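You operate a simulated robot arm through the tools that you are given. There is no shell and no other tool. Be economical: measure what you need, move in short steps, check, and stop when the job is done.

The job below is to be done with a simulated two-armed robot. You get a single attempt, and the scene is never put back.

## Task
On the top of the middle bench, fold the blue cloth in half.

The check looks at the end state, three seconds after you hand in, the way a careful person would. Anything else that was tipped, shoved, dropped, spilled or broken makes it a failure. Flat cloth is picked up by pressing the open fingertips on it (5 to 10 N) and closing them slowly along it; thin cloth reads only 2 to 8 mm in the jaws.

## Robot
Two 7-joint arms with two-finger parallel grippers on one trunk, on a base that drives. Base frame: it is fixed to the floor where the robot stands at the start and does not move with it; the origin is under the middle of the robot, x ahead of it, y to its left, z up. Readings come in m, degrees, newtons and seconds.
The left shoulder is at the start at [0.05, 0.209, 1.171], the right one opposite. With the tool pointing down near the work surface each hand reaches from about 0.1 to 0.88 m from the robot's upright axis, wherever it stands, measured 20 degrees to its own side. Places, roughly: middle bench [1.5, 0.2, 0.8]. Payload 4.4 kg a hand.
Tool frame (each hand has its own): the origin (TCP) lies between the finger pads and is the grasp point; the fingertips stand 0.023 m ahead of it; z points along the fingers, y is the line along which they close. The gripper opens to 0.094 m. The fingers are 0.038 m wide and 0.01 m thick; the gripper's body (0.054 by 0.096 m) begins 0.039 m behind the TCP.
Orientation is told as [roll, pitch, yaw] about the base's x, y, z axes, in that order, counted from this pose: with the fingers straight down and closing along the base's y, the tool's x points along the base's -x, its y along +y and its z along -z.

## Interface
- The arms move only by the tool drive_tool. It takes "left_moves", "right_moves" or both (then of equal length, played together; a hand with none holds still); each is a list of rows, each a list of 7 numbers: the shift along the tool's x, y, z in units of 30 mm (1.0 is 30 mm), then the turn, a rotation vector about the tool's x, y, z in units of 8 degrees (1.0 is 8 degrees), then the finger opening in m, from 0 to 0.094. In form: [[dx, dy, dz, wx, wy, wz, claw], ...]. A call has 1 to 20 rows; each row shifts and turns the commanded pose from where the row before left it, along the tool's axes as they then stand. A call with a number of a shift or a turn outside -1 to 1 is refused whole. Each row takes 0.2 s and may step no farther than 0.05 m and 8.6 degrees from the row before; otherwise, or with a gripper value out of range, the whole call is refused. Where a pose cannot be reached the arm comes as near as it can. A force on the tool above 40 N (or 10 N above the force at the start of the call, whichever is more), or a blocked arm, ends the call early, and 0.2 s more pass. The fingers move at their own pace (about 0.108 m/s each) and stop on an object; they squeeze with about 35 N. The grip force told is the motor's: it shows also when the fingers shut on nothing. Time passes only in rows, and 0.2 s behind the last, so rows that do not move let the fingers close. The reply holds the time, the measured pose of the TCP, the force on the tool along the base axes, the opening and the grip force, in the units named above and with some noise, with the torque about the TCP (base axes, N m) and any sound that the robot's microphone picked up.
- Cameras (640 x 400 px; columns grow to the right, rows downward): "scene" is now at [0.1411, 0.0274, 1.3272]; the picture's right is [0.36, -0.93, 0.00], its down [-0.67, -0.26, -0.69] and it looks along [0.65, 0.25, -0.72] (base axes); focal length 257 px, centre (320, 200). "left" rides on the left gripper at [0.086, -0.016, -0.074] in its tool frame; the picture's right is [0.18, 0.98, 0.00], its down [-0.58, 0.11, -0.81] and it looks along [-0.79, 0.15, 0.59] (tool axes); focal length 243 px, centre (320, 200). "right" rides on the right gripper at [0.086, 0.016, -0.074] in its tool frame; the picture's right is [-0.18, 0.98, 0.00], its down [-0.58, -0.11, -0.81] and it looks along [-0.79, -0.15, 0.59] (tool axes); focal length 243 px, centre (320, 200).
- capture(camera): a new picture of that camera. No time passes.
- raise_lower(by): slides the trunk up (or, below 0, down) by that many m; the arms and the scene camera ride with it, the base frame stays. It gives what a move gives, with no picture.
- roll_base(legs): drives the robot by 1 to 6 legs, each [ahead, left, turn to the left] in m, m and degrees, along the robot's own axes; the way and the turn of a leg run together, so that a leg with both is an arc; at most 1.5 m and 180 degrees a leg. The arms and the cameras ride along, it lands a little off, and it stops where it bumps. It gives what a move gives.
- turn_head(pan, tilt): turns the head with the scene camera to pan (to the left, within 80 degrees either way) and tilt (down, from -29 to 69), counted from straight ahead of the robot. It gives what a move gives.
- point_at(camera, pixels): there is no depth. For up to 12 entries [column, row, z] of the newest picture of that camera ("zoom" is the newest enlarged one), the place [x, y] in the base frame at which the ray of that pixel passes the height z, good to about 0.002 m. No time passes.
- enlarge(camera, box): a new picture of the part [left, top, right, bottom] of that camera's present view, enlarged. No time passes.
- hand_in(): hands the job in; it is judged then, once.

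Keep the steps short. Do not move on a guess: measure, check each grasp and each placing, and mend mistakes. In all there are 80 turns and 58 pictures (those below and enlarged ones count). Leave the grippers open and the arms clear of the work at the hand-in unless told otherwise, and finish with a single line.

The tools are called after "Emit:" as a command line: name --argument value ..., lists and objects as JSON in quotes. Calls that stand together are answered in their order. drive_tool: Moves the arms, as the interface text tells. Its arguments: {"type":"object","properties":{"left_moves":{"type":"array","items":{"type":"array","items":{"type":"number"}}},"right_moves":{"type":"array","items":{"type":"array","items":{"type":"number"}}}},"required":[]} The other tools are called the same way: raise_lower (by) slides the trunk up or down; roll_base (legs) drives the base; turn_head (pan, tilt) turns the head that bears the scene camera; capture (camera) takes a picture; point_at (camera, pixels) gives the place at which the rays of pixels pass given heights; enlarge (camera, box) takes an enlarged picture of a part of a camera's view; hand_in () hands the job in.

At the start:

```text
t: 0.0
left_tool_pos: [0.6309, 0.3204, 0.9405]
left_ee_rot: [0.0, 0.0, 0.0]
left_contact_force: [-0.1, -0.3, 0.4]
left_torque: [0.0, -0.02, -0.02]
left_grip_width: 0.0941
left_grip_force: 0.1
right_tool_pos: [0.3269, -0.1345, 1.0083]
right_ee_rot: [0.0, 0.0, 0.0]
right_contact_force: [-0.3, -0.7, -0.5]
right_torque: [0.03, 0.0, 0.02]
right_grip_width: 0.0942
right_grip_force: 0.0
trunk travel left (down, up): [-0.25, 0.313]
robot x, y, heading: [-0.0013, -0.0008, 0.2]
head pan, tilt: [21.4, 46.0]
```

scene: 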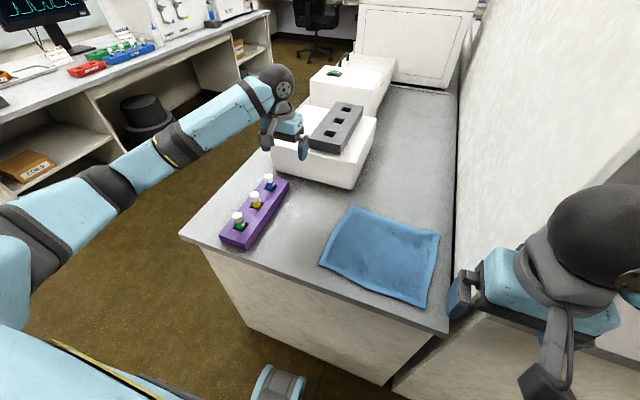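
right: 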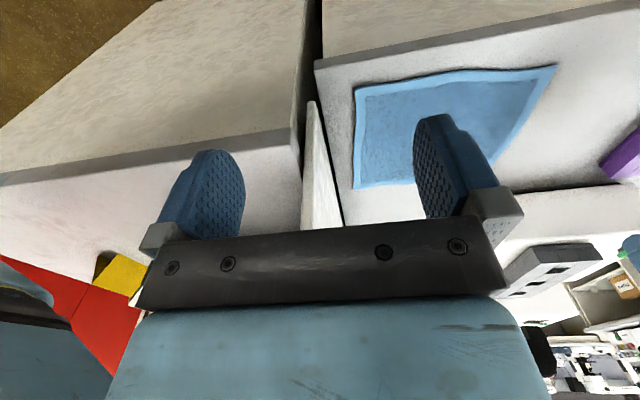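
left: 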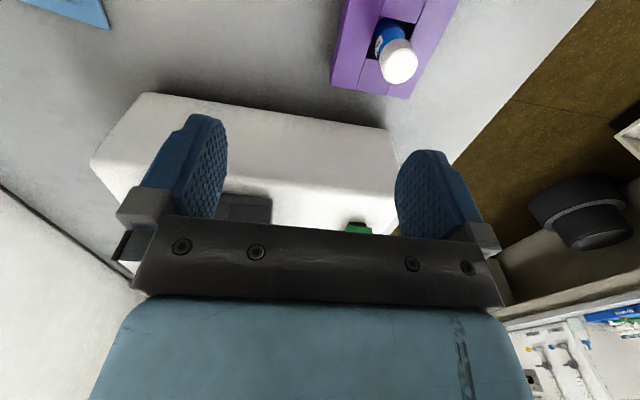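

I see the blue cloth in the scene picture, with corners near (352,207), (440,234), (427,306) and (320,266). I'll measure them, along with the bench edge, at the presumed top height of about 0.8.

Emit:
point_at --camera "scene" --pixels '[[352, 207, 0.8], [440, 234, 0.8], [427, 306, 0.8], [320, 266, 0.8], [180, 235, 0.8], [448, 334, 0.8], [222, 238, 0.8], [290, 182, 0.8], [275, 160, 0.8], [355, 187, 0.8], [458, 90, 0.8]]'

Emit:
point_at --camera "right" --pixels '[[355, 88, 0.8], [556, 66, 0.8], [355, 188, 0.8], [315, 62, 0.8]]'

Emit:
enlarge --camera "scene" --box '[280, 180, 480, 340]'

```text
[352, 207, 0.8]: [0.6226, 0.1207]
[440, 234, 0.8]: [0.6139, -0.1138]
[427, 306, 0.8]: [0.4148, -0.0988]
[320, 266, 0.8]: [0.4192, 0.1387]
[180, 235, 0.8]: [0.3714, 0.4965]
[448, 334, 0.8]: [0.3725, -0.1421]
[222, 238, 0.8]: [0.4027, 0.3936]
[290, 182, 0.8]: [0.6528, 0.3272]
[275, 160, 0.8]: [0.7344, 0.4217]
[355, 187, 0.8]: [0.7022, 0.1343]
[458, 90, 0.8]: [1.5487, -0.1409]
```

```text
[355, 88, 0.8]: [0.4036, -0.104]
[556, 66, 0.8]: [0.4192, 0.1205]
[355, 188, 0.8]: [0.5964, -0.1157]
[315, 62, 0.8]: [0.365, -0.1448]
```

```text
2.50 times, centred on (380, 260) of scene
```

zoom: 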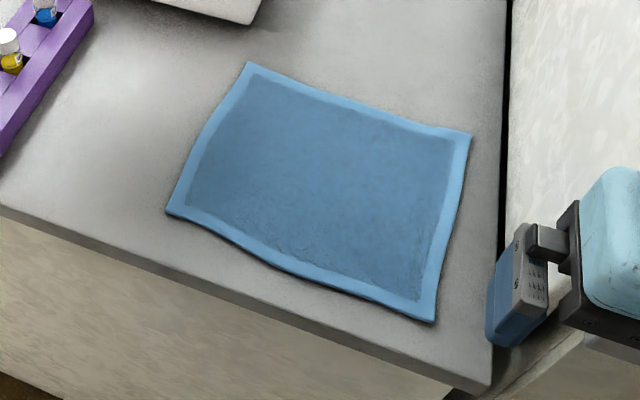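

The two views agree on a cloth about 0.2 m (x) by 0.235 m (y), on a top somewhat below 0.8. I don't yet know what stands at y < -0.14, so I'll look to the right.

Emit:
turn_head --pan -15 --tilt 45

Emit:
capture --camera "scene"

```text
t: 1.0
left_tool_pos: [0.6308, 0.3206, 0.9408]
left_ee_rot: [0.0, 0.0, 0.1]
left_contact_force: [-1.7, -0.4, 0.0]
left_torque: [0.02, -0.02, 0.02]
left_grip_width: 0.0942
left_grip_force: 0.0
right_tool_pos: [0.3274, -0.1333, 1.0095]
right_ee_rot: [0.0, 0.0, 0.1]
right_contact_force: [0.2, -0.3, -0.6]
right_torque: [0.01, -0.01, -0.04]
right_grip_width: 0.094
right_grip_force: 0.1
trunk travel left (down, up): [-0.25, 0.313]
robot x, y, heading: [-0.0019, -0.0013, 0.2]
head pan, tilt: [-15.0, 45.0]
```

```text
53 pictures are left
```

scene: 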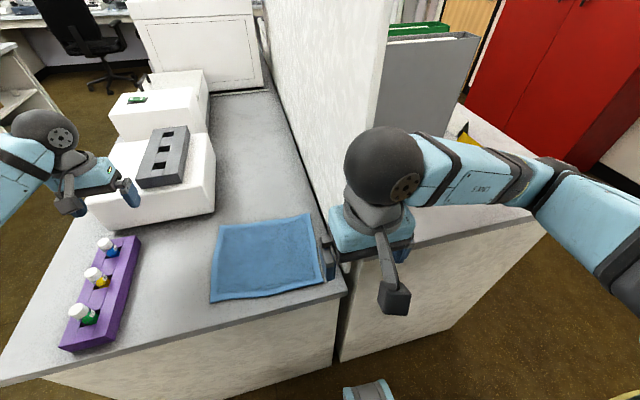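

A tall partition stands along y≈-0.15, starting near x≈0.43, and the right elbow would hit it from here. I plan to stand further left and face half right, so both arms reach in from the free side. First I'll raise the trunk so the hands clear everything, then look left for free floor.

Emit:
raise_lower --by 0.25

Emit:
turn_head --pan 60 --tilt 45

Emit:
capture --camera "scene"

```text
t: 3.6
left_tool_pos: [0.6311, 0.3203, 1.1908]
left_ee_rot: [0.0, 0.1, 0.0]
left_contact_force: [0.2, 0.2, -0.6]
left_torque: [-0.03, -0.02, 0.0]
left_grip_width: 0.094
left_grip_force: 0.0
right_tool_pos: [0.3268, -0.134, 1.259]
right_ee_rot: [0.0, 0.0, 0.0]
right_contact_force: [-0.2, -0.2, -0.1]
right_torque: [0.01, 0.01, 0.01]
right_grip_width: 0.0939
right_grip_force: 0.1
trunk travel left (down, up): [-0.5, 0.063]
robot x, y, heading: [0.0016, -0.0008, 0.2]
head pan, tilt: [-15.0, 45.0]
```

```text
t: 5.1
left_tool_pos: [0.6321, 0.3191, 1.1907]
left_ee_rot: [0.0, 0.0, 0.0]
left_contact_force: [-0.1, -0.6, 0.3]
left_torque: [0.02, 0.02, -0.01]
left_grip_width: 0.094
left_grip_force: 0.0
right_tool_pos: [0.3273, -0.1336, 1.2586]
right_ee_rot: [-0.1, 0.0, -0.1]
right_contact_force: [0.4, 0.8, 0.1]
right_torque: [0.01, 0.02, 0.03]
right_grip_width: 0.0941
right_grip_force: 0.0
trunk travel left (down, up): [-0.5, 0.063]
robot x, y, heading: [0.002, 0.0012, -0.2]
head pan, tilt: [60.0, 45.0]
```

```text
52 pictures are left
```

scene: 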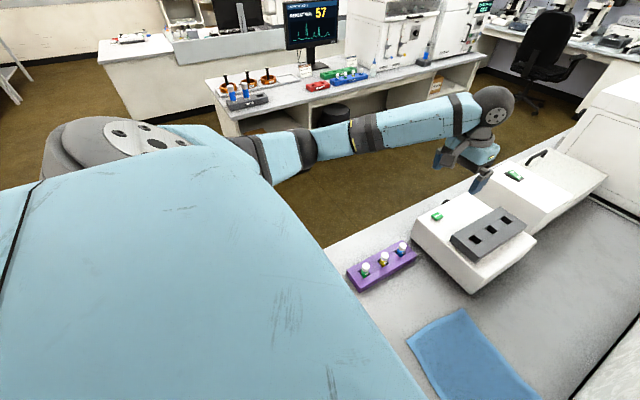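

The left arm is well clear and there is open floor between the benches. I'll measure the left bench's front edge before driving.

Emit:
point_at --camera "scene" --pixels '[[238, 120, 0.78], [208, 82, 0.78], [480, 56, 0.78], [255, 135, 0.4], [345, 272, 0.77], [415, 240, 0.77], [407, 330, 0.77]]'

```text
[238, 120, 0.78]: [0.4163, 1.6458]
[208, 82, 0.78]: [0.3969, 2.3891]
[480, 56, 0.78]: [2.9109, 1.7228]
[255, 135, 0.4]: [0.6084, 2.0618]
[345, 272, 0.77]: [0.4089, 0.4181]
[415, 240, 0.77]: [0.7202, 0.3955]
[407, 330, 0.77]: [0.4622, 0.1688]
```

The left bench starts at y≈1.65, so there is room. I'll drive 0.42 m left, then turn 50° right.

Emit:
roll_base --legs '[[0, 0.42, 0], [0, 0, -50]]'

Emit:
turn_head --pan 0 --tilt 48

Emit:
capture --camera "scene"

```text
t: 11.6
left_tool_pos: [0.6446, 0.1273, 1.1913]
left_ee_rot: [0.0, 0.0, -51.4]
left_contact_force: [-0.3, -0.6, -1.0]
left_torque: [0.01, 0.03, 0.0]
left_grip_width: 0.0941
left_grip_force: 0.1
right_tool_pos: [0.1013, 0.0834, 1.2594]
right_ee_rot: [0.0, 0.0, -51.5]
right_contact_force: [0.2, 0.0, 0.5]
right_torque: [-0.01, -0.04, -0.01]
right_grip_width: 0.0938
right_grip_force: 0.0
trunk travel left (down, up): [-0.5, 0.063]
robot x, y, heading: [-0.0, 0.4229, -51.6]
head pan, tilt: [60.0, 45.0]
```

```text
t: 12.9
left_tool_pos: [0.6457, 0.1274, 1.1906]
left_ee_rot: [-0.1, 0.1, -51.5]
left_contact_force: [0.7, 0.6, -1.0]
left_torque: [0.0, 0.0, 0.04]
left_grip_width: 0.094
left_grip_force: 0.1
right_tool_pos: [0.1003, 0.0834, 1.2584]
right_ee_rot: [-0.1, 0.0, -51.5]
right_contact_force: [-0.2, 0.3, -0.3]
right_torque: [0.02, 0.0, 0.0]
right_grip_width: 0.0941
right_grip_force: 0.1
trunk travel left (down, up): [-0.5, 0.063]
robot x, y, heading: [0.0018, 0.4267, -51.5]
head pan, tilt: [0.0, 48.0]
```

```text
51 pictures are left
```

scene: 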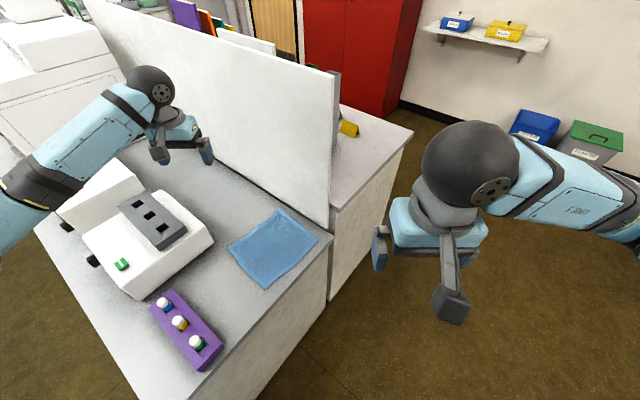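

A clear view now: the partition's front end is near (330,230) and the cloth lies free to its left. I'll enlarge and measure for height by triangulating with the first view.

Emit:
enlarge --camera "scene" --box '[200, 185, 360, 305]'

Emit:
point_at --camera "scene" --pixels '[[228, 247, 0.8], [278, 208, 0.8], [318, 239, 0.8], [264, 289, 0.8], [330, 232, 0.8], [327, 298, 0.8], [228, 247, 0.76], [278, 208, 0.76], [318, 239, 0.76], [264, 289, 0.76], [330, 232, 0.76], [335, 78, 1.2]]'

```text
3.33 times, centred on (280, 245) of scene
```

zoom: 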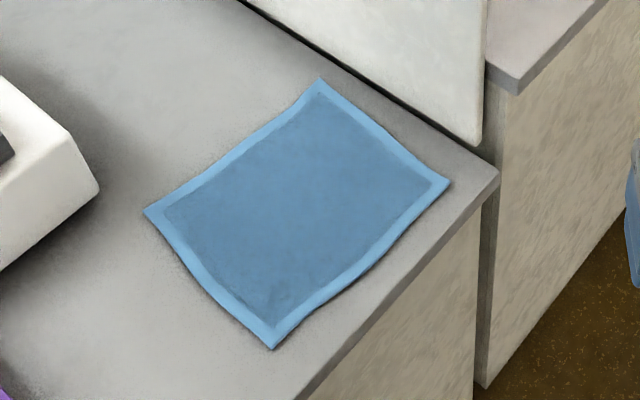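

```text
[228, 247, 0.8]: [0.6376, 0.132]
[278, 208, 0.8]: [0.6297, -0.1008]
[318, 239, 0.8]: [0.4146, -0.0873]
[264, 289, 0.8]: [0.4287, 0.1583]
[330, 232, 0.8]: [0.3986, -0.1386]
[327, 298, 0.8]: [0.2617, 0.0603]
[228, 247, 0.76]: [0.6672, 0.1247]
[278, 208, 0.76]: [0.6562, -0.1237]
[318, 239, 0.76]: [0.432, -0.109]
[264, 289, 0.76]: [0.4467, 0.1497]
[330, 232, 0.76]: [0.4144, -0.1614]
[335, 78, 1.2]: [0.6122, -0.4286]
```

Triangulating puts the top at z≈0.76, with cloth corners near (0.445,0.149), (0.434,-0.109), (0.654,-0.124) and (0.664,0.126). I'll fold the near edge onto the far edge. The right hand would be near its reach limit from here, so I'll turn back about 11° and move a little closer.

Emit:
roll_base --legs '[[0, 0, 11.5], [0.132, -0.111, 0]]'

```text
t: 15.3
left_tool_pos: [0.7205, 0.0935, 1.1906]
left_ee_rot: [0.0, -0.1, -40.2]
left_contact_force: [0.2, -0.4, 0.3]
left_torque: [0.0, 0.02, 0.0]
left_grip_width: 0.0942
left_grip_force: 0.0
right_tool_pos: [0.1955, -0.0566, 1.2584]
right_ee_rot: [0.0, 0.0, -40.2]
right_contact_force: [0.7, 0.5, 0.0]
right_torque: [-0.04, -0.03, 0.0]
right_grip_width: 0.0941
right_grip_force: 0.0
trunk travel left (down, up): [-0.5, 0.063]
robot x, y, heading: [0.0342, 0.26, -40.2]
head pan, tilt: [0.0, 48.0]
```

Base is at (0.034, 0.26), heading −40°. Staying high, I'll turn both tools to yaw −90 so the fingers close along x across the near edge. Then I'll move above the grasp points, left (0.478, 0.105) and right (0.466, −0.065).

Emit:
drive_tool --left_moves '[[0, 0, 0, 0, 0, 0.89, 0.06], [0, 0, 0, 0, 0, 0.89, 0.045], [0, 0, 0, 0, 0, 0.89, 0.045], [0, 0, 0, 0, 0, 0.89, 0.045], [0, 0, 0, 0, 0, 0.89, 0.045], [0, 0, 0, 0, 0, 0.89, 0.045], [0, 0, 0, 0, 0, 0.885, 0.045], [0.04, -0.81, 0, 0, 0, 0, 0.045], [0.04, -0.81, 0, 0, 0, 0, 0.045], [0.04, -0.81, 0, 0, 0, 0, 0.045], [0.04, -0.81, 0, 0, 0, 0, 0.045], [0.04, -0.81, 0, 0, 0, 0, 0.045], [0.04, -0.81, 0, 0, 0, 0, 0.045], [0.04, -0.81, 0, 0, 0, 0, 0.045], [0.04, -0.81, 0, 0, 0, 0, 0.045], [0.03, -0.8, 0, 0, 0, 0, 0.045], [0.03, -0.8, 0, 0, 0, 0, 0.045]]' --right_moves '[[0, 0, 0, 0, 0, 0.89, 0.06], [0, 0, 0, 0, 0, 0.89, 0.045], [0, 0, 0, 0, 0, 0.89, 0.045], [0, 0, 0, 0, 0, 0.89, 0.045], [0, 0, 0, 0, 0, 0.89, 0.045], [0, 0, 0, 0, 0, 0.89, 0.045], [0, 0, 0, 0, 0, 0.885, 0.045], [-0.03, 0.9, 0, 0, 0, 0, 0.045], [-0.03, 0.9, 0, 0, 0, 0, 0.045], [-0.03, 0.9, 0, 0, 0, 0, 0.045], [-0.03, 0.9, 0, 0, 0, 0, 0.045], [-0.03, 0.9, 0, 0, 0, 0, 0.045], [-0.03, 0.9, 0, 0, 0, 0, 0.045], [-0.03, 0.9, 0, 0, 0, 0, 0.045], [-0.03, 0.9, 0, 0, 0, 0, 0.045], [-0.02, 0.9, 0, 0, 0, 0, 0.045], [-0.02, 0.9, 0, 0, 0, 0, 0.045]]'

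Emit:
capture --camera "scene"

```text
t: 18.9
left_tool_pos: [0.4788, 0.1031, 1.1922]
left_ee_rot: [0.0, 0.1, -90.1]
left_contact_force: [0.4, 1.2, 0.2]
left_torque: [0.0, 0.0, 0.0]
left_grip_width: 0.0449
left_grip_force: 0.0
right_tool_pos: [0.4666, -0.0637, 1.2549]
right_ee_rot: [0.0, 0.1, -90.1]
right_contact_force: [0.0, -0.7, 0.3]
right_torque: [-0.01, 0.03, -0.01]
right_grip_width: 0.0451
right_grip_force: 0.1
trunk travel left (down, up): [-0.5, 0.063]
robot x, y, heading: [0.0299, 0.2549, -40.5]
head pan, tilt: [0.0, 48.0]
```

```text
49 pictures are left
```

scene: 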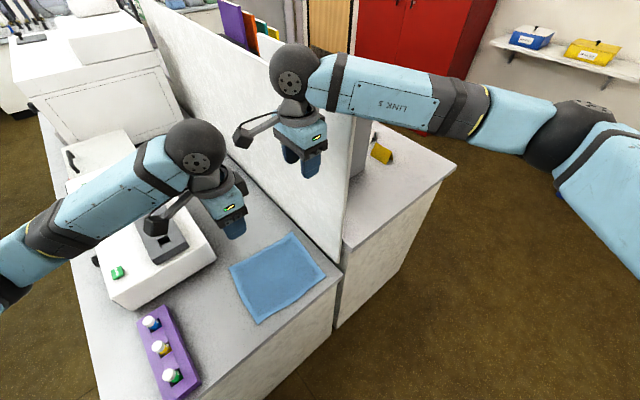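

The right forearm passes close to the front end of the partition. I'll measure where it lies for plausible heights.

Emit:
point_at --camera "scene" --pixels '[[290, 85, 1.4], [290, 85, 1.35], [465, 108, 1.35], [465, 108, 1.3], [465, 108, 1.2], [560, 140, 1.3], [560, 140, 1.2], [342, 265, 0.76], [352, 118, 1.1], [352, 118, 1.2], [352, 118, 1.15]]'

```text
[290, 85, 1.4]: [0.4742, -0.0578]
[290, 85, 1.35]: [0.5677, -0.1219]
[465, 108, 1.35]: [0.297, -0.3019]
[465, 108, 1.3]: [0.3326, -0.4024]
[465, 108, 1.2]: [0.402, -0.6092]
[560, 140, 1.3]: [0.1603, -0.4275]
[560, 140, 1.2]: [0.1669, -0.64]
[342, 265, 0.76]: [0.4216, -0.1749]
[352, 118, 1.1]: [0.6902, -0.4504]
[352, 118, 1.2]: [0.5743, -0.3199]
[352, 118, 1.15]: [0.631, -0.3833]
```

The right forearm runs toward about (0.16,−0.43) and passes only about 3 cm from the partition's front end. Lowering it here would bump. I'll change plan and fold the right edge (y≈−0.11) onto the left edge, with the left hand on the far part and the right hand on the near part. First I'll turn another 35° right so the right forearm comes in from −x.

Emit:
roll_base --legs '[[0, 0, -35]]'

Emit:
turn_head --pan 25 --tilt 50

Emit:
capture --camera "scene"

```text
t: 20.1
left_tool_pos: [0.4409, 0.0223, 1.1938]
left_ee_rot: [0.1, -0.3, -101.9]
left_contact_force: [-0.3, 0.3, 0.8]
left_torque: [0.0, -0.02, 0.01]
left_grip_width: 0.045
left_grip_force: 0.0
right_tool_pos: [0.3953, -0.1246, 1.2568]
right_ee_rot: [0.4, 0.4, -99.5]
right_contact_force: [6.8, 2.6, 0.9]
right_torque: [-0.35, 0.41, 1.4]
right_grip_width: 0.0448
right_grip_force: 0.0
trunk travel left (down, up): [-0.5, 0.063]
robot x, y, heading: [0.0333, 0.2536, -52.0]
head pan, tilt: [0.0, 48.0]
stopped in leg 1: the force on the tool passed its limit at 135 N (the readings are from after the stop); the commanded pose is now the measured one
```

```text
t: 21.0
left_tool_pos: [0.4409, 0.023, 1.1947]
left_ee_rot: [0.1, -0.3, -102.1]
left_contact_force: [-0.1, 0.3, -0.4]
left_torque: [-0.03, -0.05, 0.0]
left_grip_width: 0.0451
left_grip_force: 0.1
right_tool_pos: [0.3954, -0.1236, 1.2565]
right_ee_rot: [0.1, 0.2, -99.7]
right_contact_force: [6.6, 3.5, 1.6]
right_torque: [-0.25, 0.48, 2.24]
right_grip_width: 0.0448
right_grip_force: 0.0
trunk travel left (down, up): [-0.5, 0.063]
robot x, y, heading: [0.0349, 0.2604, -52.1]
head pan, tilt: [25.0, 50.0]
```

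```text
48 pictures are left
```

scene: 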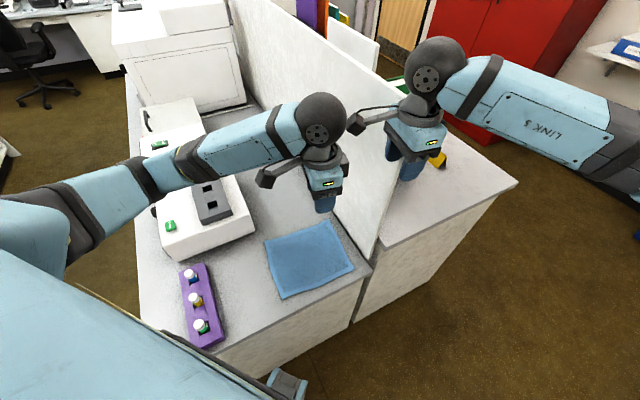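

The turn stopped because the right hand brushed the partition (a force of +x,+y on the right tool, none on the left). Nothing looks displaced. I'll ease the right hand off toward −x and slightly +y, clear of the partition's front end, before turning further.

Emit:
drive_tool --left_moves '[[0.3, 0.2, 0, 0, 0, 0, 0.045], [0.3, 0.5, 0, 0, 0, 0, 0.045], [0.3, 0.5, 0, 0, 0, 0, 0.045], [0.3, 0.5, 0, 0, 0, 0, 0.045], [0, 0.5, 0, 0, 0, 0, 0.045], [0, 0.5, 0, 0, 0, 0, 0.045]]' --right_moves '[[0.3, -0.1, 0, 0, 0, 0, 0.045], [0.2, -0.6, 0, 0, 0, 0, 0.045], [0, -0.9, 0, 0, 0, 0, 0.045], [0, -0.9, 0, 0, 0, 0, 0.045], [0, -0.9, 0, 0, 0, 0, 0.045], [0, -0.9, 0, 0, 0, 0, 0.045]]'

Emit:
capture --camera "scene"

```text
t: 22.4
left_tool_pos: [0.5241, 0.0351, 1.1949]
left_ee_rot: [0.1, 0.0, -102.1]
left_contact_force: [0.3, -0.2, 0.0]
left_torque: [-0.03, -0.01, 0.04]
left_grip_width: 0.045
left_grip_force: 0.1
right_tool_pos: [0.2668, -0.0959, 1.2549]
right_ee_rot: [0.2, 0.8, -99.9]
right_contact_force: [0.2, -0.2, 0.3]
right_torque: [-0.03, 0.01, -0.05]
right_grip_width: 0.0452
right_grip_force: 0.1
trunk travel left (down, up): [-0.5, 0.063]
robot x, y, heading: [0.0314, 0.2586, -52.3]
head pan, tilt: [25.0, 50.0]
```

```text
47 pictures are left
```

scene: 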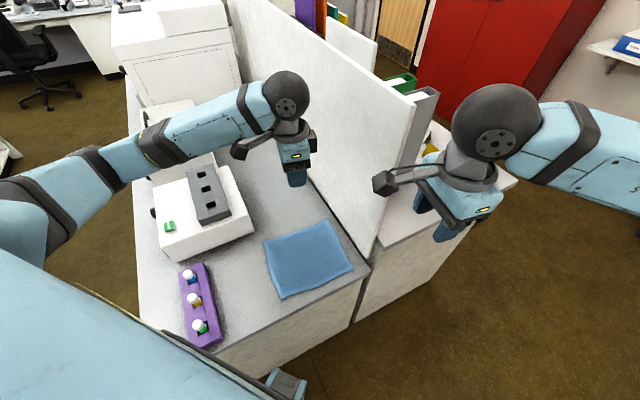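

Contact forces are back to zero. Before turning, I'll move the left hand about 0.17 m in +y so it doesn't sweep into the partition.

Emit:
drive_tool --left_moves '[[0.95, 0, 0, 0, 0, 0, 0.045], [0.95, 0, 0, 0, 0, 0, 0.045], [0.95, 0, 0, 0, 0, 0, 0.045], [0.95, 0, 0, 0, 0, 0, 0.045], [0.95, 0, 0, 0, 0, 0, 0.045], [0.95, 0, 0, 0, 0, 0, 0.045]]'

Emit:
roll_base --legs '[[0, 0, -23]]'

Emit:
capture --camera "scene"

```text
t: 23.8
left_tool_pos: [0.5602, 0.2017, 1.1945]
left_ee_rot: [0.1, -0.1, -102.2]
left_contact_force: [-0.7, -0.2, 1.3]
left_torque: [0.02, -0.04, 0.02]
left_grip_width: 0.045
left_grip_force: 0.1
right_tool_pos: [0.2676, -0.0947, 1.2551]
right_ee_rot: [0.3, 0.7, -99.8]
right_contact_force: [-0.2, -0.5, 0.0]
right_torque: [0.02, 0.01, 0.01]
right_grip_width: 0.0449
right_grip_force: 0.0
trunk travel left (down, up): [-0.5, 0.063]
robot x, y, heading: [0.0331, 0.258, -52.3]
head pan, tilt: [25.0, 50.0]
```

```text
t: 25.4
left_tool_pos: [0.4971, -0.0012, 1.1938]
left_ee_rot: [0.0, 0.0, -125.1]
left_contact_force: [-0.4, -0.2, -0.7]
left_torque: [0.01, -0.01, 0.01]
left_grip_width: 0.0452
left_grip_force: 0.0
right_tool_pos: [0.1116, -0.159, 1.2553]
right_ee_rot: [0.3, 0.6, -122.8]
right_contact_force: [1.0, 0.6, -0.9]
right_torque: [-0.03, 0.04, 0.0]
right_grip_width: 0.0449
right_grip_force: 0.0
trunk travel left (down, up): [-0.5, 0.063]
robot x, y, heading: [0.0361, 0.258, -75.2]
head pan, tilt: [25.0, 50.0]
```

```text
46 pictures are left
```

scene: 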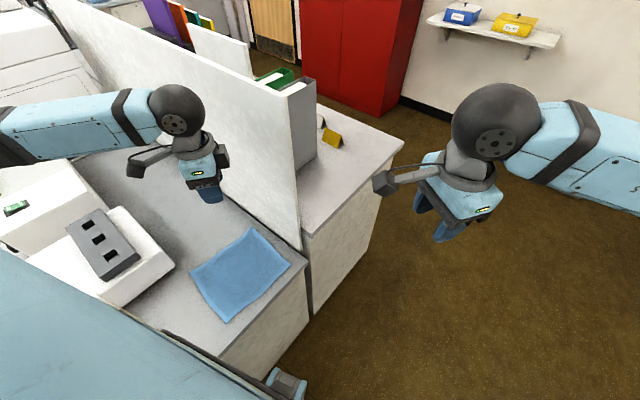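

All clear. Next I'll bring both tools to yaw −90, which keeps the hand narrow toward the partition with the fingers closing along x. The right hand moves in from −x to (0.47,−0.084) and the left to (0.62,−0.085), both still high.

Emit:
drive_tool --left_moves '[[0, 0, 0, 0, 0, -0.878, 0.04], [0, 0, 0, 0, 0, -0.878, 0.04], [0, 0, 0, 0, 0, -0.878, 0.04], [0, 0, 0, 0, 0, -0.878, 0.04], [0, 0, 0, 0, 0, -0.878, 0.04], [0, 0.83, 0, 0, 0, 0, 0.04], [0, 0.83, 0, 0, 0, 0, 0.04], [0, 0.83, 0, 0, 0, 0, 0.04], [0, 0.8, 0, 0, 0, 0, 0.04], [0, 0.8, 0, 0, 0, 0, 0.04], [-0.28, 0, 0, 0, 0, 0, 0.04], [-0.28, 0, 0, 0, 0, 0, 0.04], [-0.28, 0, 0, 0, 0, 0, 0.04], [-0.28, 0, 0, 0, 0, 0, 0.04], [-0.28, 0, 0, 0, 0, 0, 0.04], [-0.28, 0, 0, 0, 0, 0, 0.04], [-0.28, 0, 0, 0, 0, 0, 0.04], [-0.28, 0, 0, 0, 0, 0, 0.04], [-0.28, 0, 0, 0, 0, 0, 0.04], [-0.28, 0, 0, 0, 0, 0, 0.04]]' --right_moves '[[0, 0, 0, 0, 0, -0.82, 0.04], [0, 0, 0, 0, 0, -0.82, 0.04], [0, 0, 0, 0, 0, -0.82, 0.04], [0, 0, 0, 0, 0, -0.82, 0.04], [0, 0, 0, 0, 0, -0.82, 0.04], [0.83, 0, 0, 0, 0, 0, 0.04], [0.83, 0, 0, 0, 0, 0, 0.04], [0.83, 0, 0, 0, 0, 0, 0.04], [0, 1, 0, 0, 0, 0, 0.04], [0, 1, 0, 0, 0, 0, 0.04], [0, 1, 0, 0, 0, 0, 0.04], [0, 1, 0, 0, 0, 0, 0.04], [0, 1, 0, 0, 0, 0, 0.04], [0, 1, 0, 0, 0, 0, 0.04], [0, 1, 0, 0, 0, 0, 0.04], [0, 1, 0, 0, 0, 0, 0.04], [0, 1, 0, 0, 0, 0, 0.04], [0, 1, 0, 0, 0, 0, 0.04], [0, 1, 0, 0, 0, 0, 0.04], [0, 0.95, 0, 0, 0, 0, 0.04]]'

Emit:
capture --camera "scene"

```text
t: 29.6
left_tool_pos: [0.6175, -0.0868, 1.1936]
left_ee_rot: [0.1, 0.1, -90.0]
left_contact_force: [0.0, -0.4, 0.4]
left_torque: [0.02, 0.01, -0.01]
left_grip_width: 0.0401
left_grip_force: 0.0
right_tool_pos: [0.4341, -0.0846, 1.2574]
right_ee_rot: [0.7, 0.5, -90.0]
right_contact_force: [-0.4, -0.2, 0.2]
right_torque: [0.0, 0.0, 0.0]
right_grip_width: 0.0399
right_grip_force: 0.2
right hand out of reach, approached as far as the arm can: row 19, 20
trunk travel left (down, up): [-0.5, 0.063]
robot x, y, heading: [0.0325, 0.2552, -75.2]
head pan, tilt: [25.0, 50.0]
```

```text
45 pictures are left
```

scene: 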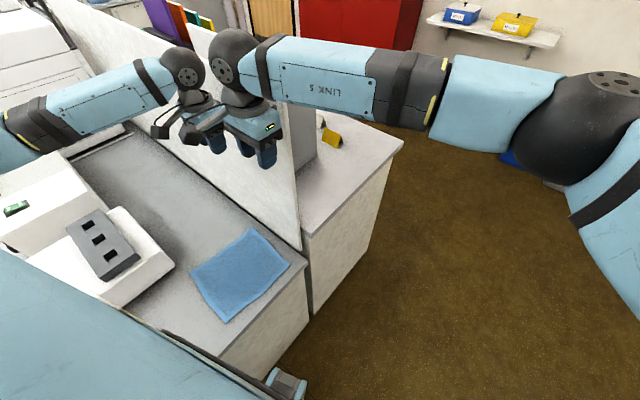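

The right arm ran out of reach at x=0.434. I'll pull both hands 0.1 m toward +y and drive the base closer, about +0.06 in x and −0.08 in y.

Emit:
drive_tool --left_moves '[[0.85, 0, 0, 0, 0, 0, 0.04], [0.85, 0, 0, 0, 0, 0, 0.04], [0.85, 0, 0, 0, 0, 0, 0.04], [0.85, 0, 0, 0, 0, 0, 0.04]]' --right_moves '[[0.85, -0.5, 0, 0, 0, 0, 0.04], [0.85, -0.5, 0, 0, 0, 0, 0.04], [0.85, -0.5, 0, 0, 0, 0, 0.04], [0.85, -0.5, 0, 0, 0, 0, 0.04]]'

Emit:
roll_base --legs '[[0.093, 0.038, 0]]'

Emit:
raise_lower --by -0.1

```text
t: 30.6
left_tool_pos: [0.619, 0.0152, 1.1928]
left_ee_rot: [0.1, -0.2, -89.9]
left_contact_force: [-0.1, -0.9, 0.2]
left_torque: [0.0, 0.0, -0.06]
left_grip_width: 0.0403
left_grip_force: 0.1
right_tool_pos: [0.3696, 0.0215, 1.2637]
right_ee_rot: [0.7, 0.4, -90.0]
right_contact_force: [-0.4, -0.6, 0.5]
right_torque: [-0.04, -0.06, -0.02]
right_grip_width: 0.0401
right_grip_force: 0.1
trunk travel left (down, up): [-0.5, 0.063]
robot x, y, heading: [0.0343, 0.2608, -75.4]
head pan, tilt: [25.0, 50.0]
```

```text
t: 31.9
left_tool_pos: [0.6569, -0.0628, 1.1923]
left_ee_rot: [0.2, 0.0, -89.5]
left_contact_force: [-0.9, 0.2, 0.0]
left_torque: [0.01, -0.03, -0.03]
left_grip_width: 0.04
left_grip_force: 0.0
right_tool_pos: [0.4064, -0.0586, 1.263]
right_ee_rot: [0.7, 0.4, -89.3]
right_contact_force: [-0.7, -0.9, 0.0]
right_torque: [0.05, -0.04, 0.01]
right_grip_width: 0.0401
right_grip_force: 0.1
trunk travel left (down, up): [-0.5, 0.063]
robot x, y, heading: [0.0666, 0.1774, -74.7]
head pan, tilt: [25.0, 50.0]
stopped in leg 1: the robot was blocked; the commanded pose is now the measured one
```

```text
t: 33.3
left_tool_pos: [0.658, -0.0615, 1.0916]
left_ee_rot: [0.0, -0.1, -89.5]
left_contact_force: [-0.2, 0.5, 0.2]
left_torque: [0.01, 0.01, 0.03]
left_grip_width: 0.0404
left_grip_force: 0.1
right_tool_pos: [0.4075, -0.0589, 1.1624]
right_ee_rot: [0.6, 0.5, -89.4]
right_contact_force: [-0.4, -0.2, -0.3]
right_torque: [0.0, 0.01, -0.04]
right_grip_width: 0.04
right_grip_force: 0.1
trunk travel left (down, up): [-0.4, 0.163]
robot x, y, heading: [0.0679, 0.1742, -74.8]
head pan, tilt: [25.0, 50.0]
```

The base touched the bench front at x≈0.067 and stopped. I'll back off 1 cm, move the hands to their hover points and check the picture.

Emit:
roll_base --legs '[[0, -0.01, 0]]'

Emit:
drive_tool --left_moves '[[-0.2, -0.3, 0, 0, 0, 0, 0.04], [-0.2, -0.3, 0, 0, 0, 0, 0.04], [-0.2, -0.3, 0, 0, 0, 0, 0.04], [-0.2, -0.2, 0, 0, 0, 0, 0.04]]' --right_moves '[[-0.22, 0.6, 0, 0, 0, 0, 0.04], [-0.22, 0.6, 0, 0, 0, 0, 0.04], [-0.22, 0.6, 0, 0, 0, 0, 0.04], [-0.22, 0.6, 0, 0, 0, 0, 0.04]]'

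Emit:
capture --camera "scene"

```text
t: 34.1
left_tool_pos: [0.6507, -0.0637, 1.0899]
left_ee_rot: [0.0, 0.0, -89.4]
left_contact_force: [0.3, -0.6, 0.1]
left_torque: [0.02, 0.02, -0.03]
left_grip_width: 0.0399
left_grip_force: 0.1
right_tool_pos: [0.4011, -0.0616, 1.1606]
right_ee_rot: [0.5, 0.4, -89.4]
right_contact_force: [0.1, 0.3, -0.8]
right_torque: [-0.01, 0.03, 0.0]
right_grip_width: 0.0402
right_grip_force: 0.1
trunk travel left (down, up): [-0.4, 0.163]
robot x, y, heading: [0.057, 0.1742, -74.8]
head pan, tilt: [25.0, 50.0]
```

```text
t: 35.1
left_tool_pos: [0.618, -0.0879, 1.0904]
left_ee_rot: [0.0, 0.0, -89.4]
left_contact_force: [0.6, 0.7, 0.6]
left_torque: [-0.01, 0.01, 0.0]
left_grip_width: 0.0401
left_grip_force: 0.1
right_tool_pos: [0.4339, -0.0785, 1.1611]
right_ee_rot: [0.6, 0.4, -89.4]
right_contact_force: [0.0, -0.1, 0.3]
right_torque: [0.02, 0.03, -0.01]
right_grip_width: 0.0399
right_grip_force: 0.1
right hand out of reach, approached as far as the arm can: row 2, 3, 4
trunk travel left (down, up): [-0.4, 0.163]
robot x, y, heading: [0.0586, 0.1751, -74.5]
head pan, tilt: [25.0, 50.0]
```

```text
44 pictures are left
```

scene: 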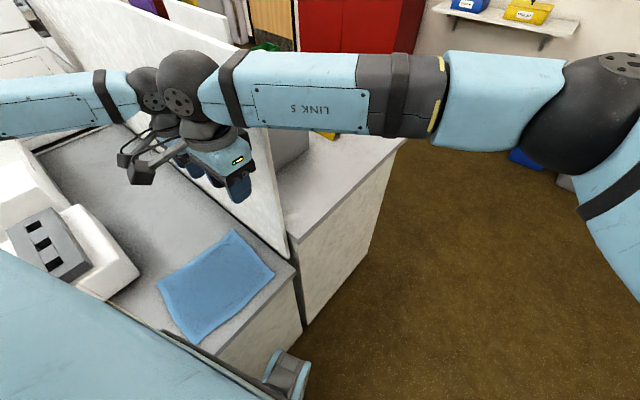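

The limit is lateral: the right hand can't go beyond about 0.3 m to the robot's left. I'll turn back 7° and drive back slightly, then retry with the right hand at x≈0.457.

Emit:
roll_base --legs '[[0, 0, 6.5], [-0.043, 0.014, 0]]'

```text
t: 36.5
left_tool_pos: [0.6419, 0.0206, 1.0903]
left_ee_rot: [0.0, 0.0, -82.8]
left_contact_force: [0.4, 0.5, 0.3]
left_torque: [0.05, 0.0, 0.03]
left_grip_width: 0.0399
left_grip_force: 0.1
right_tool_pos: [0.458, 0.0079, 1.1615]
right_ee_rot: [0.5, 0.5, -83.0]
right_contact_force: [0.4, -0.1, 0.0]
right_torque: [0.01, -0.02, 0.02]
right_grip_width: 0.0398
right_grip_force: 0.0
trunk travel left (down, up): [-0.4, 0.163]
robot x, y, heading: [0.0547, 0.2191, -68.0]
head pan, tilt: [25.0, 50.0]
```

Now I'll square both tools to yaw −90, go to the hover points (0.457,−0.083) and (0.612,−0.086), and check reach there.

Emit:
drive_tool --left_moves '[[0, 0, 0, 0, 0, 0.9, 0.04], [-0.89, -0.25, 0, 0, 0, 0, 0.04], [-0.89, -0.25, 0, 0, 0, 0, 0.04], [-0.89, -0.25, 0, 0, 0, 0, 0.04], [-0.88, -0.25, 0, 0, 0, 0, 0.04]]' --right_moves '[[0, 0, 0, 0.06, -0.06, 0.88, 0.04], [-0.76, 0, 0, 0, 0, 0, 0.04], [-0.76, 0, 0, 0, 0, 0, 0.04], [-0.76, 0, 0, 0, 0, 0, 0.04], [-0.75, 0, 0, 0, 0, 0, 0.04]]'

Emit:
capture --camera "scene"

```text
t: 37.7
left_tool_pos: [0.6111, -0.0876, 1.0916]
left_ee_rot: [0.1, 0.1, -90.0]
left_contact_force: [0.0, -0.8, 0.6]
left_torque: [-0.01, -0.01, 0.01]
left_grip_width: 0.0401
left_grip_force: 0.1
right_tool_pos: [0.4544, -0.0839, 1.1598]
right_ee_rot: [0.2, 0.0, -90.0]
right_contact_force: [0.8, -0.5, 0.0]
right_torque: [0.0, 0.01, 0.01]
right_grip_width: 0.0401
right_grip_force: 0.1
trunk travel left (down, up): [-0.4, 0.163]
robot x, y, heading: [0.0534, 0.2184, -67.9]
head pan, tilt: [25.0, 50.0]
```

```text
43 pictures are left
```

scene: 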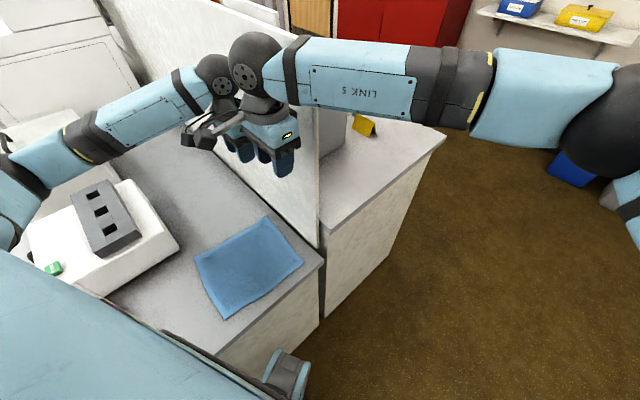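

Both hands reached their points. I'll keep the trunk high so the elbows stay above the hotplate, and lower the hands to z≈0.85.

Emit:
drive_tool --left_moves '[[0, 0, 0.73, 0, 0, 0, 0.04], [0, 0, 0.73, 0, 0, 0, 0.04], [0, 0, 0.73, 0, 0, 0, 0.04], [0, 0, 0.73, 0, 0, 0, 0.04], [0, 0, 0.73, 0, 0, 0, 0.04], [0, 0, 0.73, 0, 0, 0, 0.04], [0, 0, 0.73, 0, 0, 0, 0.04], [0, 0, 0.73, 0, 0, 0, 0.04], [0, 0, 0.73, 0, 0, 0, 0.04], [0, 0, 0.73, 0, 0, 0, 0.04], [0, 0, 0.73, 0, 0, 0, 0.04]]' --right_moves '[[0, 0.02, 0.94, 0, 0, 0, 0.04], [0, 0.02, 0.94, 0, 0, 0, 0.04], [0, 0.02, 0.94, 0, 0, 0, 0.04], [0, 0.02, 0.94, 0, 0, 0, 0.04], [0, 0, 0.94, 0, 0, 0, 0.04], [0, 0, 0.94, 0, 0, 0, 0.04], [0, 0, 0.94, 0, 0, 0, 0.04], [0, 0, 0.94, 0, 0, 0, 0.04], [0, 0, 0.94, 0, 0, 0, 0.04], [0, 0, 0.94, 0, 0, 0, 0.04], [0, 0, 0.94, 0, 0, 0, 0.04]]'

Emit:
capture --camera "scene"

Emit:
capture --camera "right"

Emit:
capture --camera "left"

```text
t: 40.1
left_tool_pos: [0.6122, -0.0841, 0.8486]
left_ee_rot: [0.1, -0.1, -90.1]
left_contact_force: [0.0, -0.1, -0.1]
left_torque: [0.04, -0.02, -0.02]
left_grip_width: 0.0399
left_grip_force: 0.0
right_tool_pos: [0.4588, -0.0797, 0.8542]
right_ee_rot: [0.1, 0.0, -89.9]
right_contact_force: [-0.3, 0.5, 0.2]
right_torque: [-0.01, -0.01, 0.06]
right_grip_width: 0.0399
right_grip_force: 0.1
trunk travel left (down, up): [-0.4, 0.163]
robot x, y, heading: [0.0569, 0.2131, -68.4]
head pan, tilt: [25.0, 50.0]
```

```text
42 pictures are left
```

scene: 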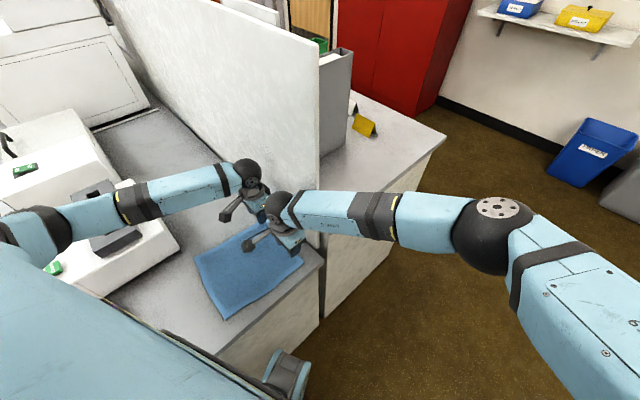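

```text
41 pictures are left
```

right: 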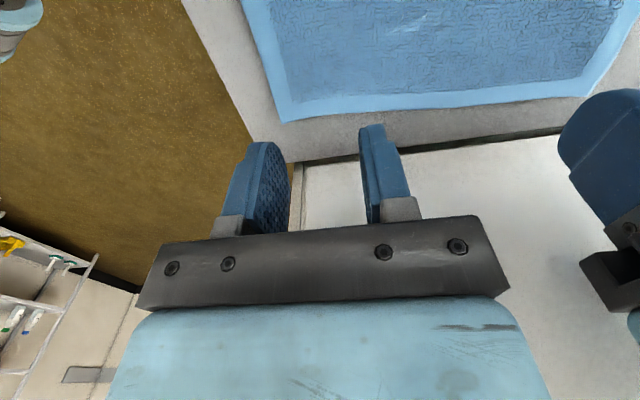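

```text
40 pictures are left
```

left: 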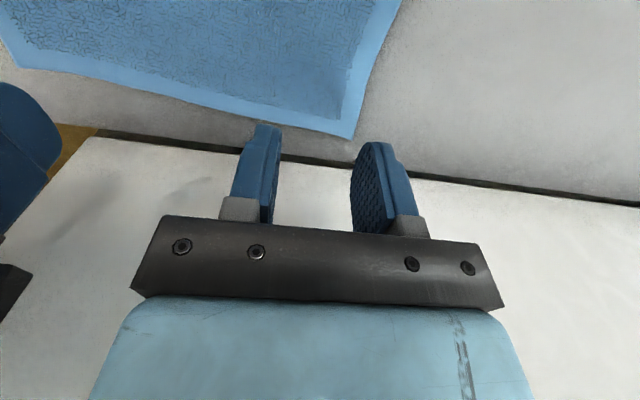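

Both wrist cameras see the right edge of the cloth. I'll measure its corners at z=0.76 from both.

Emit:
point_at --camera "right" --pixels '[[284, 122, 0.76], [590, 97, 0.76], [440, 108, 0.76], [298, 163, 0.76], [284, 122, 0.77], [590, 97, 0.77]]'

Emit:
point_at --camera "left" --pixels '[[350, 138, 0.76], [20, 68, 0.76], [190, 100, 0.76], [350, 138, 0.77], [300, 160, 0.76]]'

```text
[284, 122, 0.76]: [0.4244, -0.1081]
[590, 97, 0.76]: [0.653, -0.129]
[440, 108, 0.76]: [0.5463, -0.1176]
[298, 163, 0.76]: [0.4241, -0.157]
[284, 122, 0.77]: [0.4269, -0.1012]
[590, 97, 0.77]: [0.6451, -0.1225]
```

```text
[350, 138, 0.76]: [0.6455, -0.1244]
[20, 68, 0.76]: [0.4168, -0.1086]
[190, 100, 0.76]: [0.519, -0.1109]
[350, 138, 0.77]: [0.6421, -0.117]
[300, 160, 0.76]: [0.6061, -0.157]
```

Edge: near corner (0.424,−0.108), far corner (0.648,−0.126), partition at y≈−0.157. I'll go down to just above the cloth (TCP z≈0.792) while shifting to y≈−0.089.

Emit:
drive_tool --left_moves '[[-0.08, 0, 0.63, 0, 0, 0, 0.04], [-0.08, 0, 0.63, 0, 0, 0, 0.04], [0, 0, 0.62, 0, 0, 0, 0.04]]' --right_moves '[[-0.1, 0, 0.69, 0, 0, 0, 0.04], [-0.1, 0, 0.69, 0, 0, 0, 0.04], [-0.1, 0, 0.69, 0, 0, 0, 0.04]]'

Emit:
drive_tool --left_moves '[[0, 0, 0.1, 0, 0, 0, 0.04], [0, 0, 0.1, 0, 0, 0, 0.04]]' --right_moves '[[0, 0, 0.1, 0, 0, 0, 0.04], [0, 0, 0.1, 0, 0, 0, 0.04]]'

```text
t: 40.9
left_tool_pos: [0.611, -0.0911, 0.7934]
left_ee_rot: [0.0, 0.0, -90.1]
left_contact_force: [-0.1, 0.4, 0.2]
left_torque: [0.03, -0.02, 0.0]
left_grip_width: 0.04
left_grip_force: 0.1
right_tool_pos: [0.4606, -0.1014, 0.7913]
right_ee_rot: [0.0, -0.4, -90.5]
right_contact_force: [-0.2, 0.0, -0.4]
right_torque: [0.05, 0.0, 0.03]
right_grip_width: 0.0399
right_grip_force: 0.1
trunk travel left (down, up): [-0.4, 0.163]
robot x, y, heading: [0.0538, 0.2192, -68.2]
head pan, tilt: [25.0, 50.0]
```

```text
t: 41.5
left_tool_pos: [0.6128, -0.0905, 0.7893]
left_ee_rot: [0.1, -0.1, -90.1]
left_contact_force: [0.9, 0.5, 0.6]
left_torque: [-0.01, 0.0, 0.0]
left_grip_width: 0.0401
left_grip_force: 0.1
right_tool_pos: [0.4581, -0.1037, 0.7859]
right_ee_rot: [0.1, -0.8, -90.5]
right_contact_force: [3.1, -1.2, 15.4]
right_torque: [0.13, -0.05, 0.0]
right_grip_width: 0.04
right_grip_force: 0.0
trunk travel left (down, up): [-0.4, 0.163]
robot x, y, heading: [0.0542, 0.2173, -68.0]
head pan, tilt: [25.0, 50.0]
```

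The right tips touch at z≈0.786 with 15 N, so the surface is at about 0.763. The right hand drifted to y=−0.104, which still straddles the edge. I'll ease the right up slightly and bring the left down to touch.

Emit:
drive_tool --left_moves '[[0, 0, 0.07, 0, 0, 0, 0.04], [0, 0, 0.07, 0, 0, 0, 0.04]]' --right_moves '[[0, 0, -0.05, 0, 0, 0, 0.04], [0, 0, 0, 0, 0, 0, 0.04]]'

Emit:
enlarge --camera "right" --box '[200, 40, 600, 290]'

```text
t: 42.1
left_tool_pos: [0.6108, -0.0901, 0.7877]
left_ee_rot: [0.1, -0.2, -90.1]
left_contact_force: [1.0, -0.2, 8.9]
left_torque: [-0.01, 0.01, -0.02]
left_grip_width: 0.04
left_grip_force: 0.1
right_tool_pos: [0.4559, -0.0988, 0.7852]
right_ee_rot: [0.0, -0.7, -90.5]
right_contact_force: [5.8, -5.5, 26.8]
right_torque: [0.16, -0.22, -0.1]
right_grip_width: 0.0402
right_grip_force: 0.1
trunk travel left (down, up): [-0.4, 0.163]
robot x, y, heading: [0.0539, 0.2177, -68.2]
head pan, tilt: [25.0, 50.0]
```

```text
1.60 times, centred on (400, 165) of right
```

zoom: 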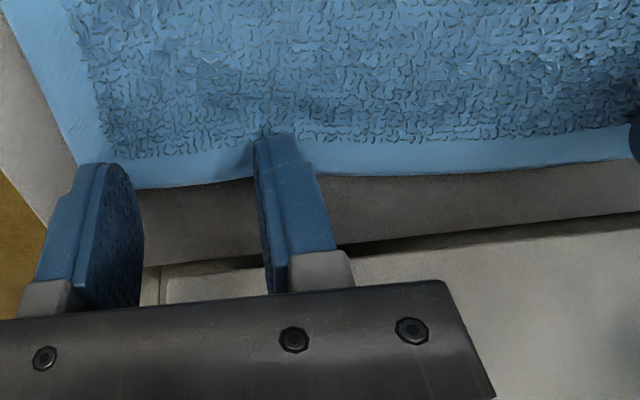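

Left presses at 9 N, which is good. Right reads 27 N, too much, so I'll lift it 3 mm and read again.

Emit:
drive_tool --left_moves '[[0, 0, 0, 0, 0, 0, 0.04], [0, 0, 0, 0, 0, 0, 0.04]]' --right_moves '[[0, 0, -0.12, 0, 0, 0, 0.04], [0, 0, 0, 0, 0, 0, 0.04]]'

```text
t: 42.7
left_tool_pos: [0.6109, -0.0894, 0.7874]
left_ee_rot: [0.2, -0.2, -90.1]
left_contact_force: [1.2, 1.0, 20.2]
left_torque: [0.0, 0.09, -0.01]
left_grip_width: 0.0404
left_grip_force: 0.1
right_tool_pos: [0.4548, -0.0946, 0.7865]
right_ee_rot: [-0.1, -0.1, -90.3]
right_contact_force: [2.4, -2.0, 4.6]
right_torque: [0.0, -0.09, -0.04]
right_grip_width: 0.0404
right_grip_force: 0.4
trunk travel left (down, up): [-0.4, 0.163]
robot x, y, heading: [0.0562, 0.2182, -68.1]
head pan, tilt: [25.0, 50.0]
```

Right is at 5 N. Left crept up to 20 N, so I'll raise it 1 mm. Then I'll close both slowly along the cloth.

Emit:
drive_tool --left_moves '[[0, 0, -0.035, 0, 0, 0, 0.04], [0, 0, 0, 0, 0, 0, 0.036], [0, 0, 0, 0, 0, 0, 0.032], [0, 0, 0, 0, 0, 0, 0.028], [0, 0, 0, 0, 0, 0, 0.024], [0, 0, 0, 0, 0, 0, 0.02], [0, 0, 0, 0, 0, 0, 0.016], [0, 0, 0, 0, 0, 0, 0.012], [0, 0, 0, 0, 0, 0, 0.008], [0, 0, 0, 0, 0, 0, 0.004], [0, 0, 0, 0, 0, 0, 0], [0, 0, 0, 0, 0, 0, 0]]' --right_moves '[[0, 0, 0.02, 0, 0, 0, 0.04], [0, 0, 0, 0, 0, 0, 0.036], [0, 0, 0, 0, 0, 0, 0.032], [0, 0, 0, 0, 0, 0, 0.028], [0, 0, 0, 0, 0, 0, 0.024], [0, 0, 0, 0, 0, 0, 0.02], [0, 0, 0, 0, 0, 0, 0.016], [0, 0, 0, 0, 0, 0, 0.012], [0, 0, 0, 0, 0, 0, 0.008], [0, 0, 0, 0, 0, 0, 0.004], [0, 0, 0, 0, 0, 0, 0], [0, 0, 0, 0, 0, 0, 0]]'

Emit:
capture --camera "right"

Emit:
capture --camera "left"

```text
t: 45.3
left_tool_pos: [0.6113, -0.0893, 0.7854]
left_ee_rot: [0.1, -0.1, -90.1]
left_contact_force: [-0.5, 0.0, 16.1]
left_torque: [0.02, 0.02, -0.01]
left_grip_width: 0.0076
left_grip_force: 35.0
right_tool_pos: [0.4566, -0.097, 0.7855]
right_ee_rot: [-0.1, -0.1, -90.3]
right_contact_force: [0.6, -1.6, 5.8]
right_torque: [0.01, 0.03, -0.02]
right_grip_width: 0.0003
right_grip_force: 35.3
trunk travel left (down, up): [-0.4, 0.163]
robot x, y, heading: [0.0567, 0.2176, -68.1]
head pan, tilt: [25.0, 50.0]
```

```text
38 pictures are left
```

right: 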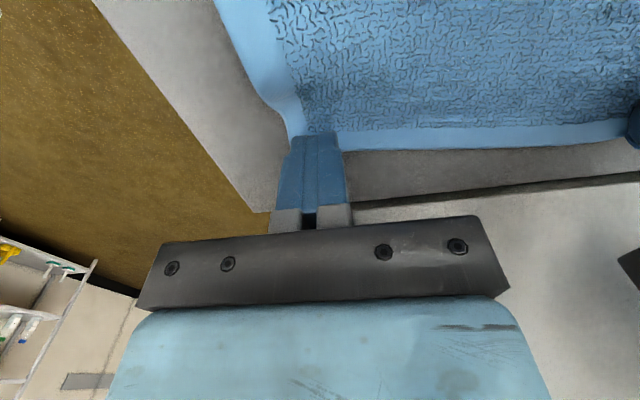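

```text
37 pictures are left
```

left: 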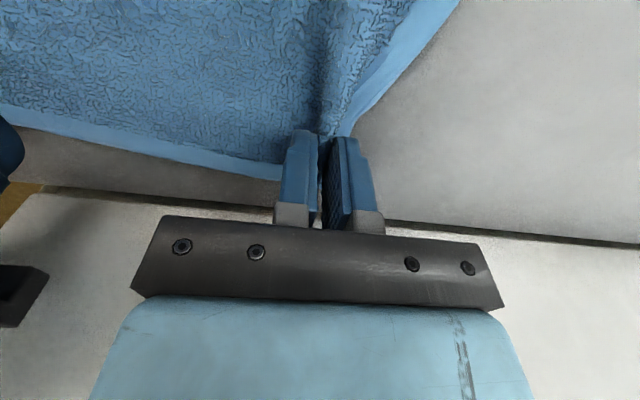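

Left holds cloth at 7.6 mm. Right closed on nothing (0.3 mm). I'll lift it 1 cm, open, shift 15 mm inward (+y) and 8 mm in +x, then press again with the left holding still.

Emit:
drive_tool --right_moves '[[0, 0, -0.4, 0, 0, 0, 0], [0, 0, 0, 0, 0, 0, 0.04], [0.5, 0.27, 0, 0, 0, 0, 0.04], [0, 0, 0, 0, 0, 0, 0.04], [0, 0, 0.2, 0, 0, 0, 0.04], [0, 0, 0.12, 0, 0, 0, 0.04], [0, 0, 0, 0, 0, 0, 0.04]]'

Emit:
capture --camera "right"

```text
t: 46.6
left_tool_pos: [0.6136, -0.0842, 0.787]
left_ee_rot: [0.0, -0.6, -89.8]
left_contact_force: [-0.6, -0.7, 4.9]
left_torque: [-0.02, 0.0, -0.01]
left_grip_width: 0.0066
left_grip_force: 34.9
right_tool_pos: [0.461, -0.1123, 0.7992]
right_ee_rot: [0.2, -2.3, -91.2]
right_contact_force: [10.0, 47.3, 8.0]
right_torque: [-2.64, 0.43, 1.21]
right_grip_width: 0.0402
right_grip_force: 0.1
trunk travel left (down, up): [-0.4, 0.163]
robot x, y, heading: [0.0542, 0.2188, -67.7]
head pan, tilt: [25.0, 50.0]
stopped in row 6 (right hand): the force on the tool passed its limit at 53 N (the readings are from after the stop); the commanded pose is now the measured one
```

```text
36 pictures are left
```

right: 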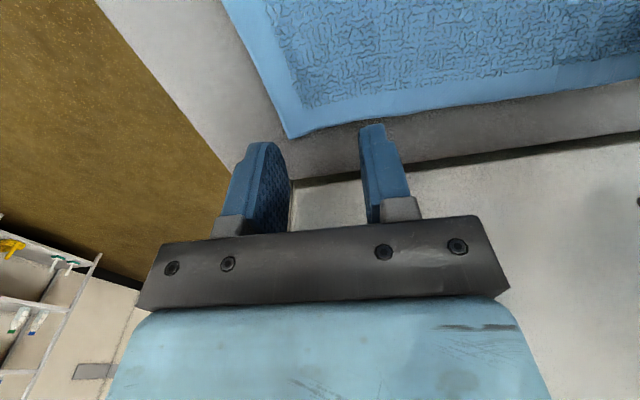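

The right hand pressed against the partition; that arm is unreliable here, near its lateral limit, and would be further out of reach on the left side of the fold. I'll withdraw it and do the fold with the left arm alone, corner by corner. First I'll back the right hand out toward −x, +y and up.

Emit:
drive_tool --right_moves '[[0.3, -0.3, -0.1, 0, 0, 0, 0.04], [0.3, -0.7, -0.2, 0, 0, 0, 0.04], [0, -0.8, -0.4, 0, 0, 0, 0.04], [0, -0.9, -0.6, 0, 0, 0, 0.04], [0, -0.9, -0.8, 0, 0, 0, 0.04], [0, -0.9, -0.8, 0, 0, 0, 0.04], [0, -0.9, -0.8, 0, 0, 0, 0.04], [0, -0.9, -0.8, 0, 0, 0, 0.04], [0, -0.9, -0.8, 0, 0, 0, 0.04]]'

Emit:
capture --camera "scene"

```text
t: 48.6
left_tool_pos: [0.6108, -0.0886, 0.7856]
left_ee_rot: [0.1, -0.1, -90.0]
left_contact_force: [-0.8, -3.1, 19.2]
left_torque: [-0.04, -0.03, -0.01]
left_grip_width: 0.0067
left_grip_force: 34.8
right_tool_pos: [0.2454, -0.0852, 0.9544]
right_ee_rot: [0.4, -1.8, -91.4]
right_contact_force: [0.1, 0.0, 0.4]
right_torque: [0.01, 0.0, 0.0]
right_grip_width: 0.0399
right_grip_force: 0.1
trunk travel left (down, up): [-0.4, 0.163]
robot x, y, heading: [0.058, 0.217, -68.1]
head pan, tilt: [25.0, 50.0]
```

```text
35 pictures are left
```

scene: 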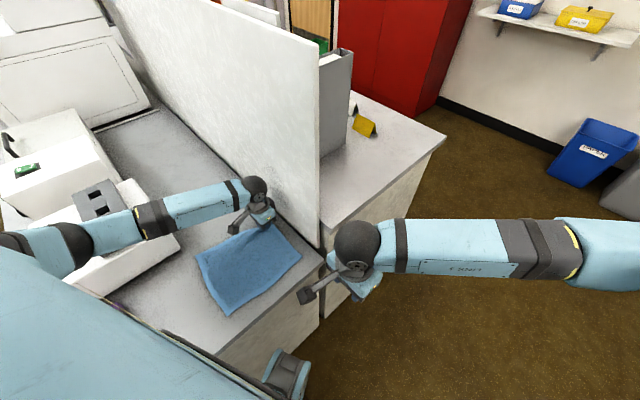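

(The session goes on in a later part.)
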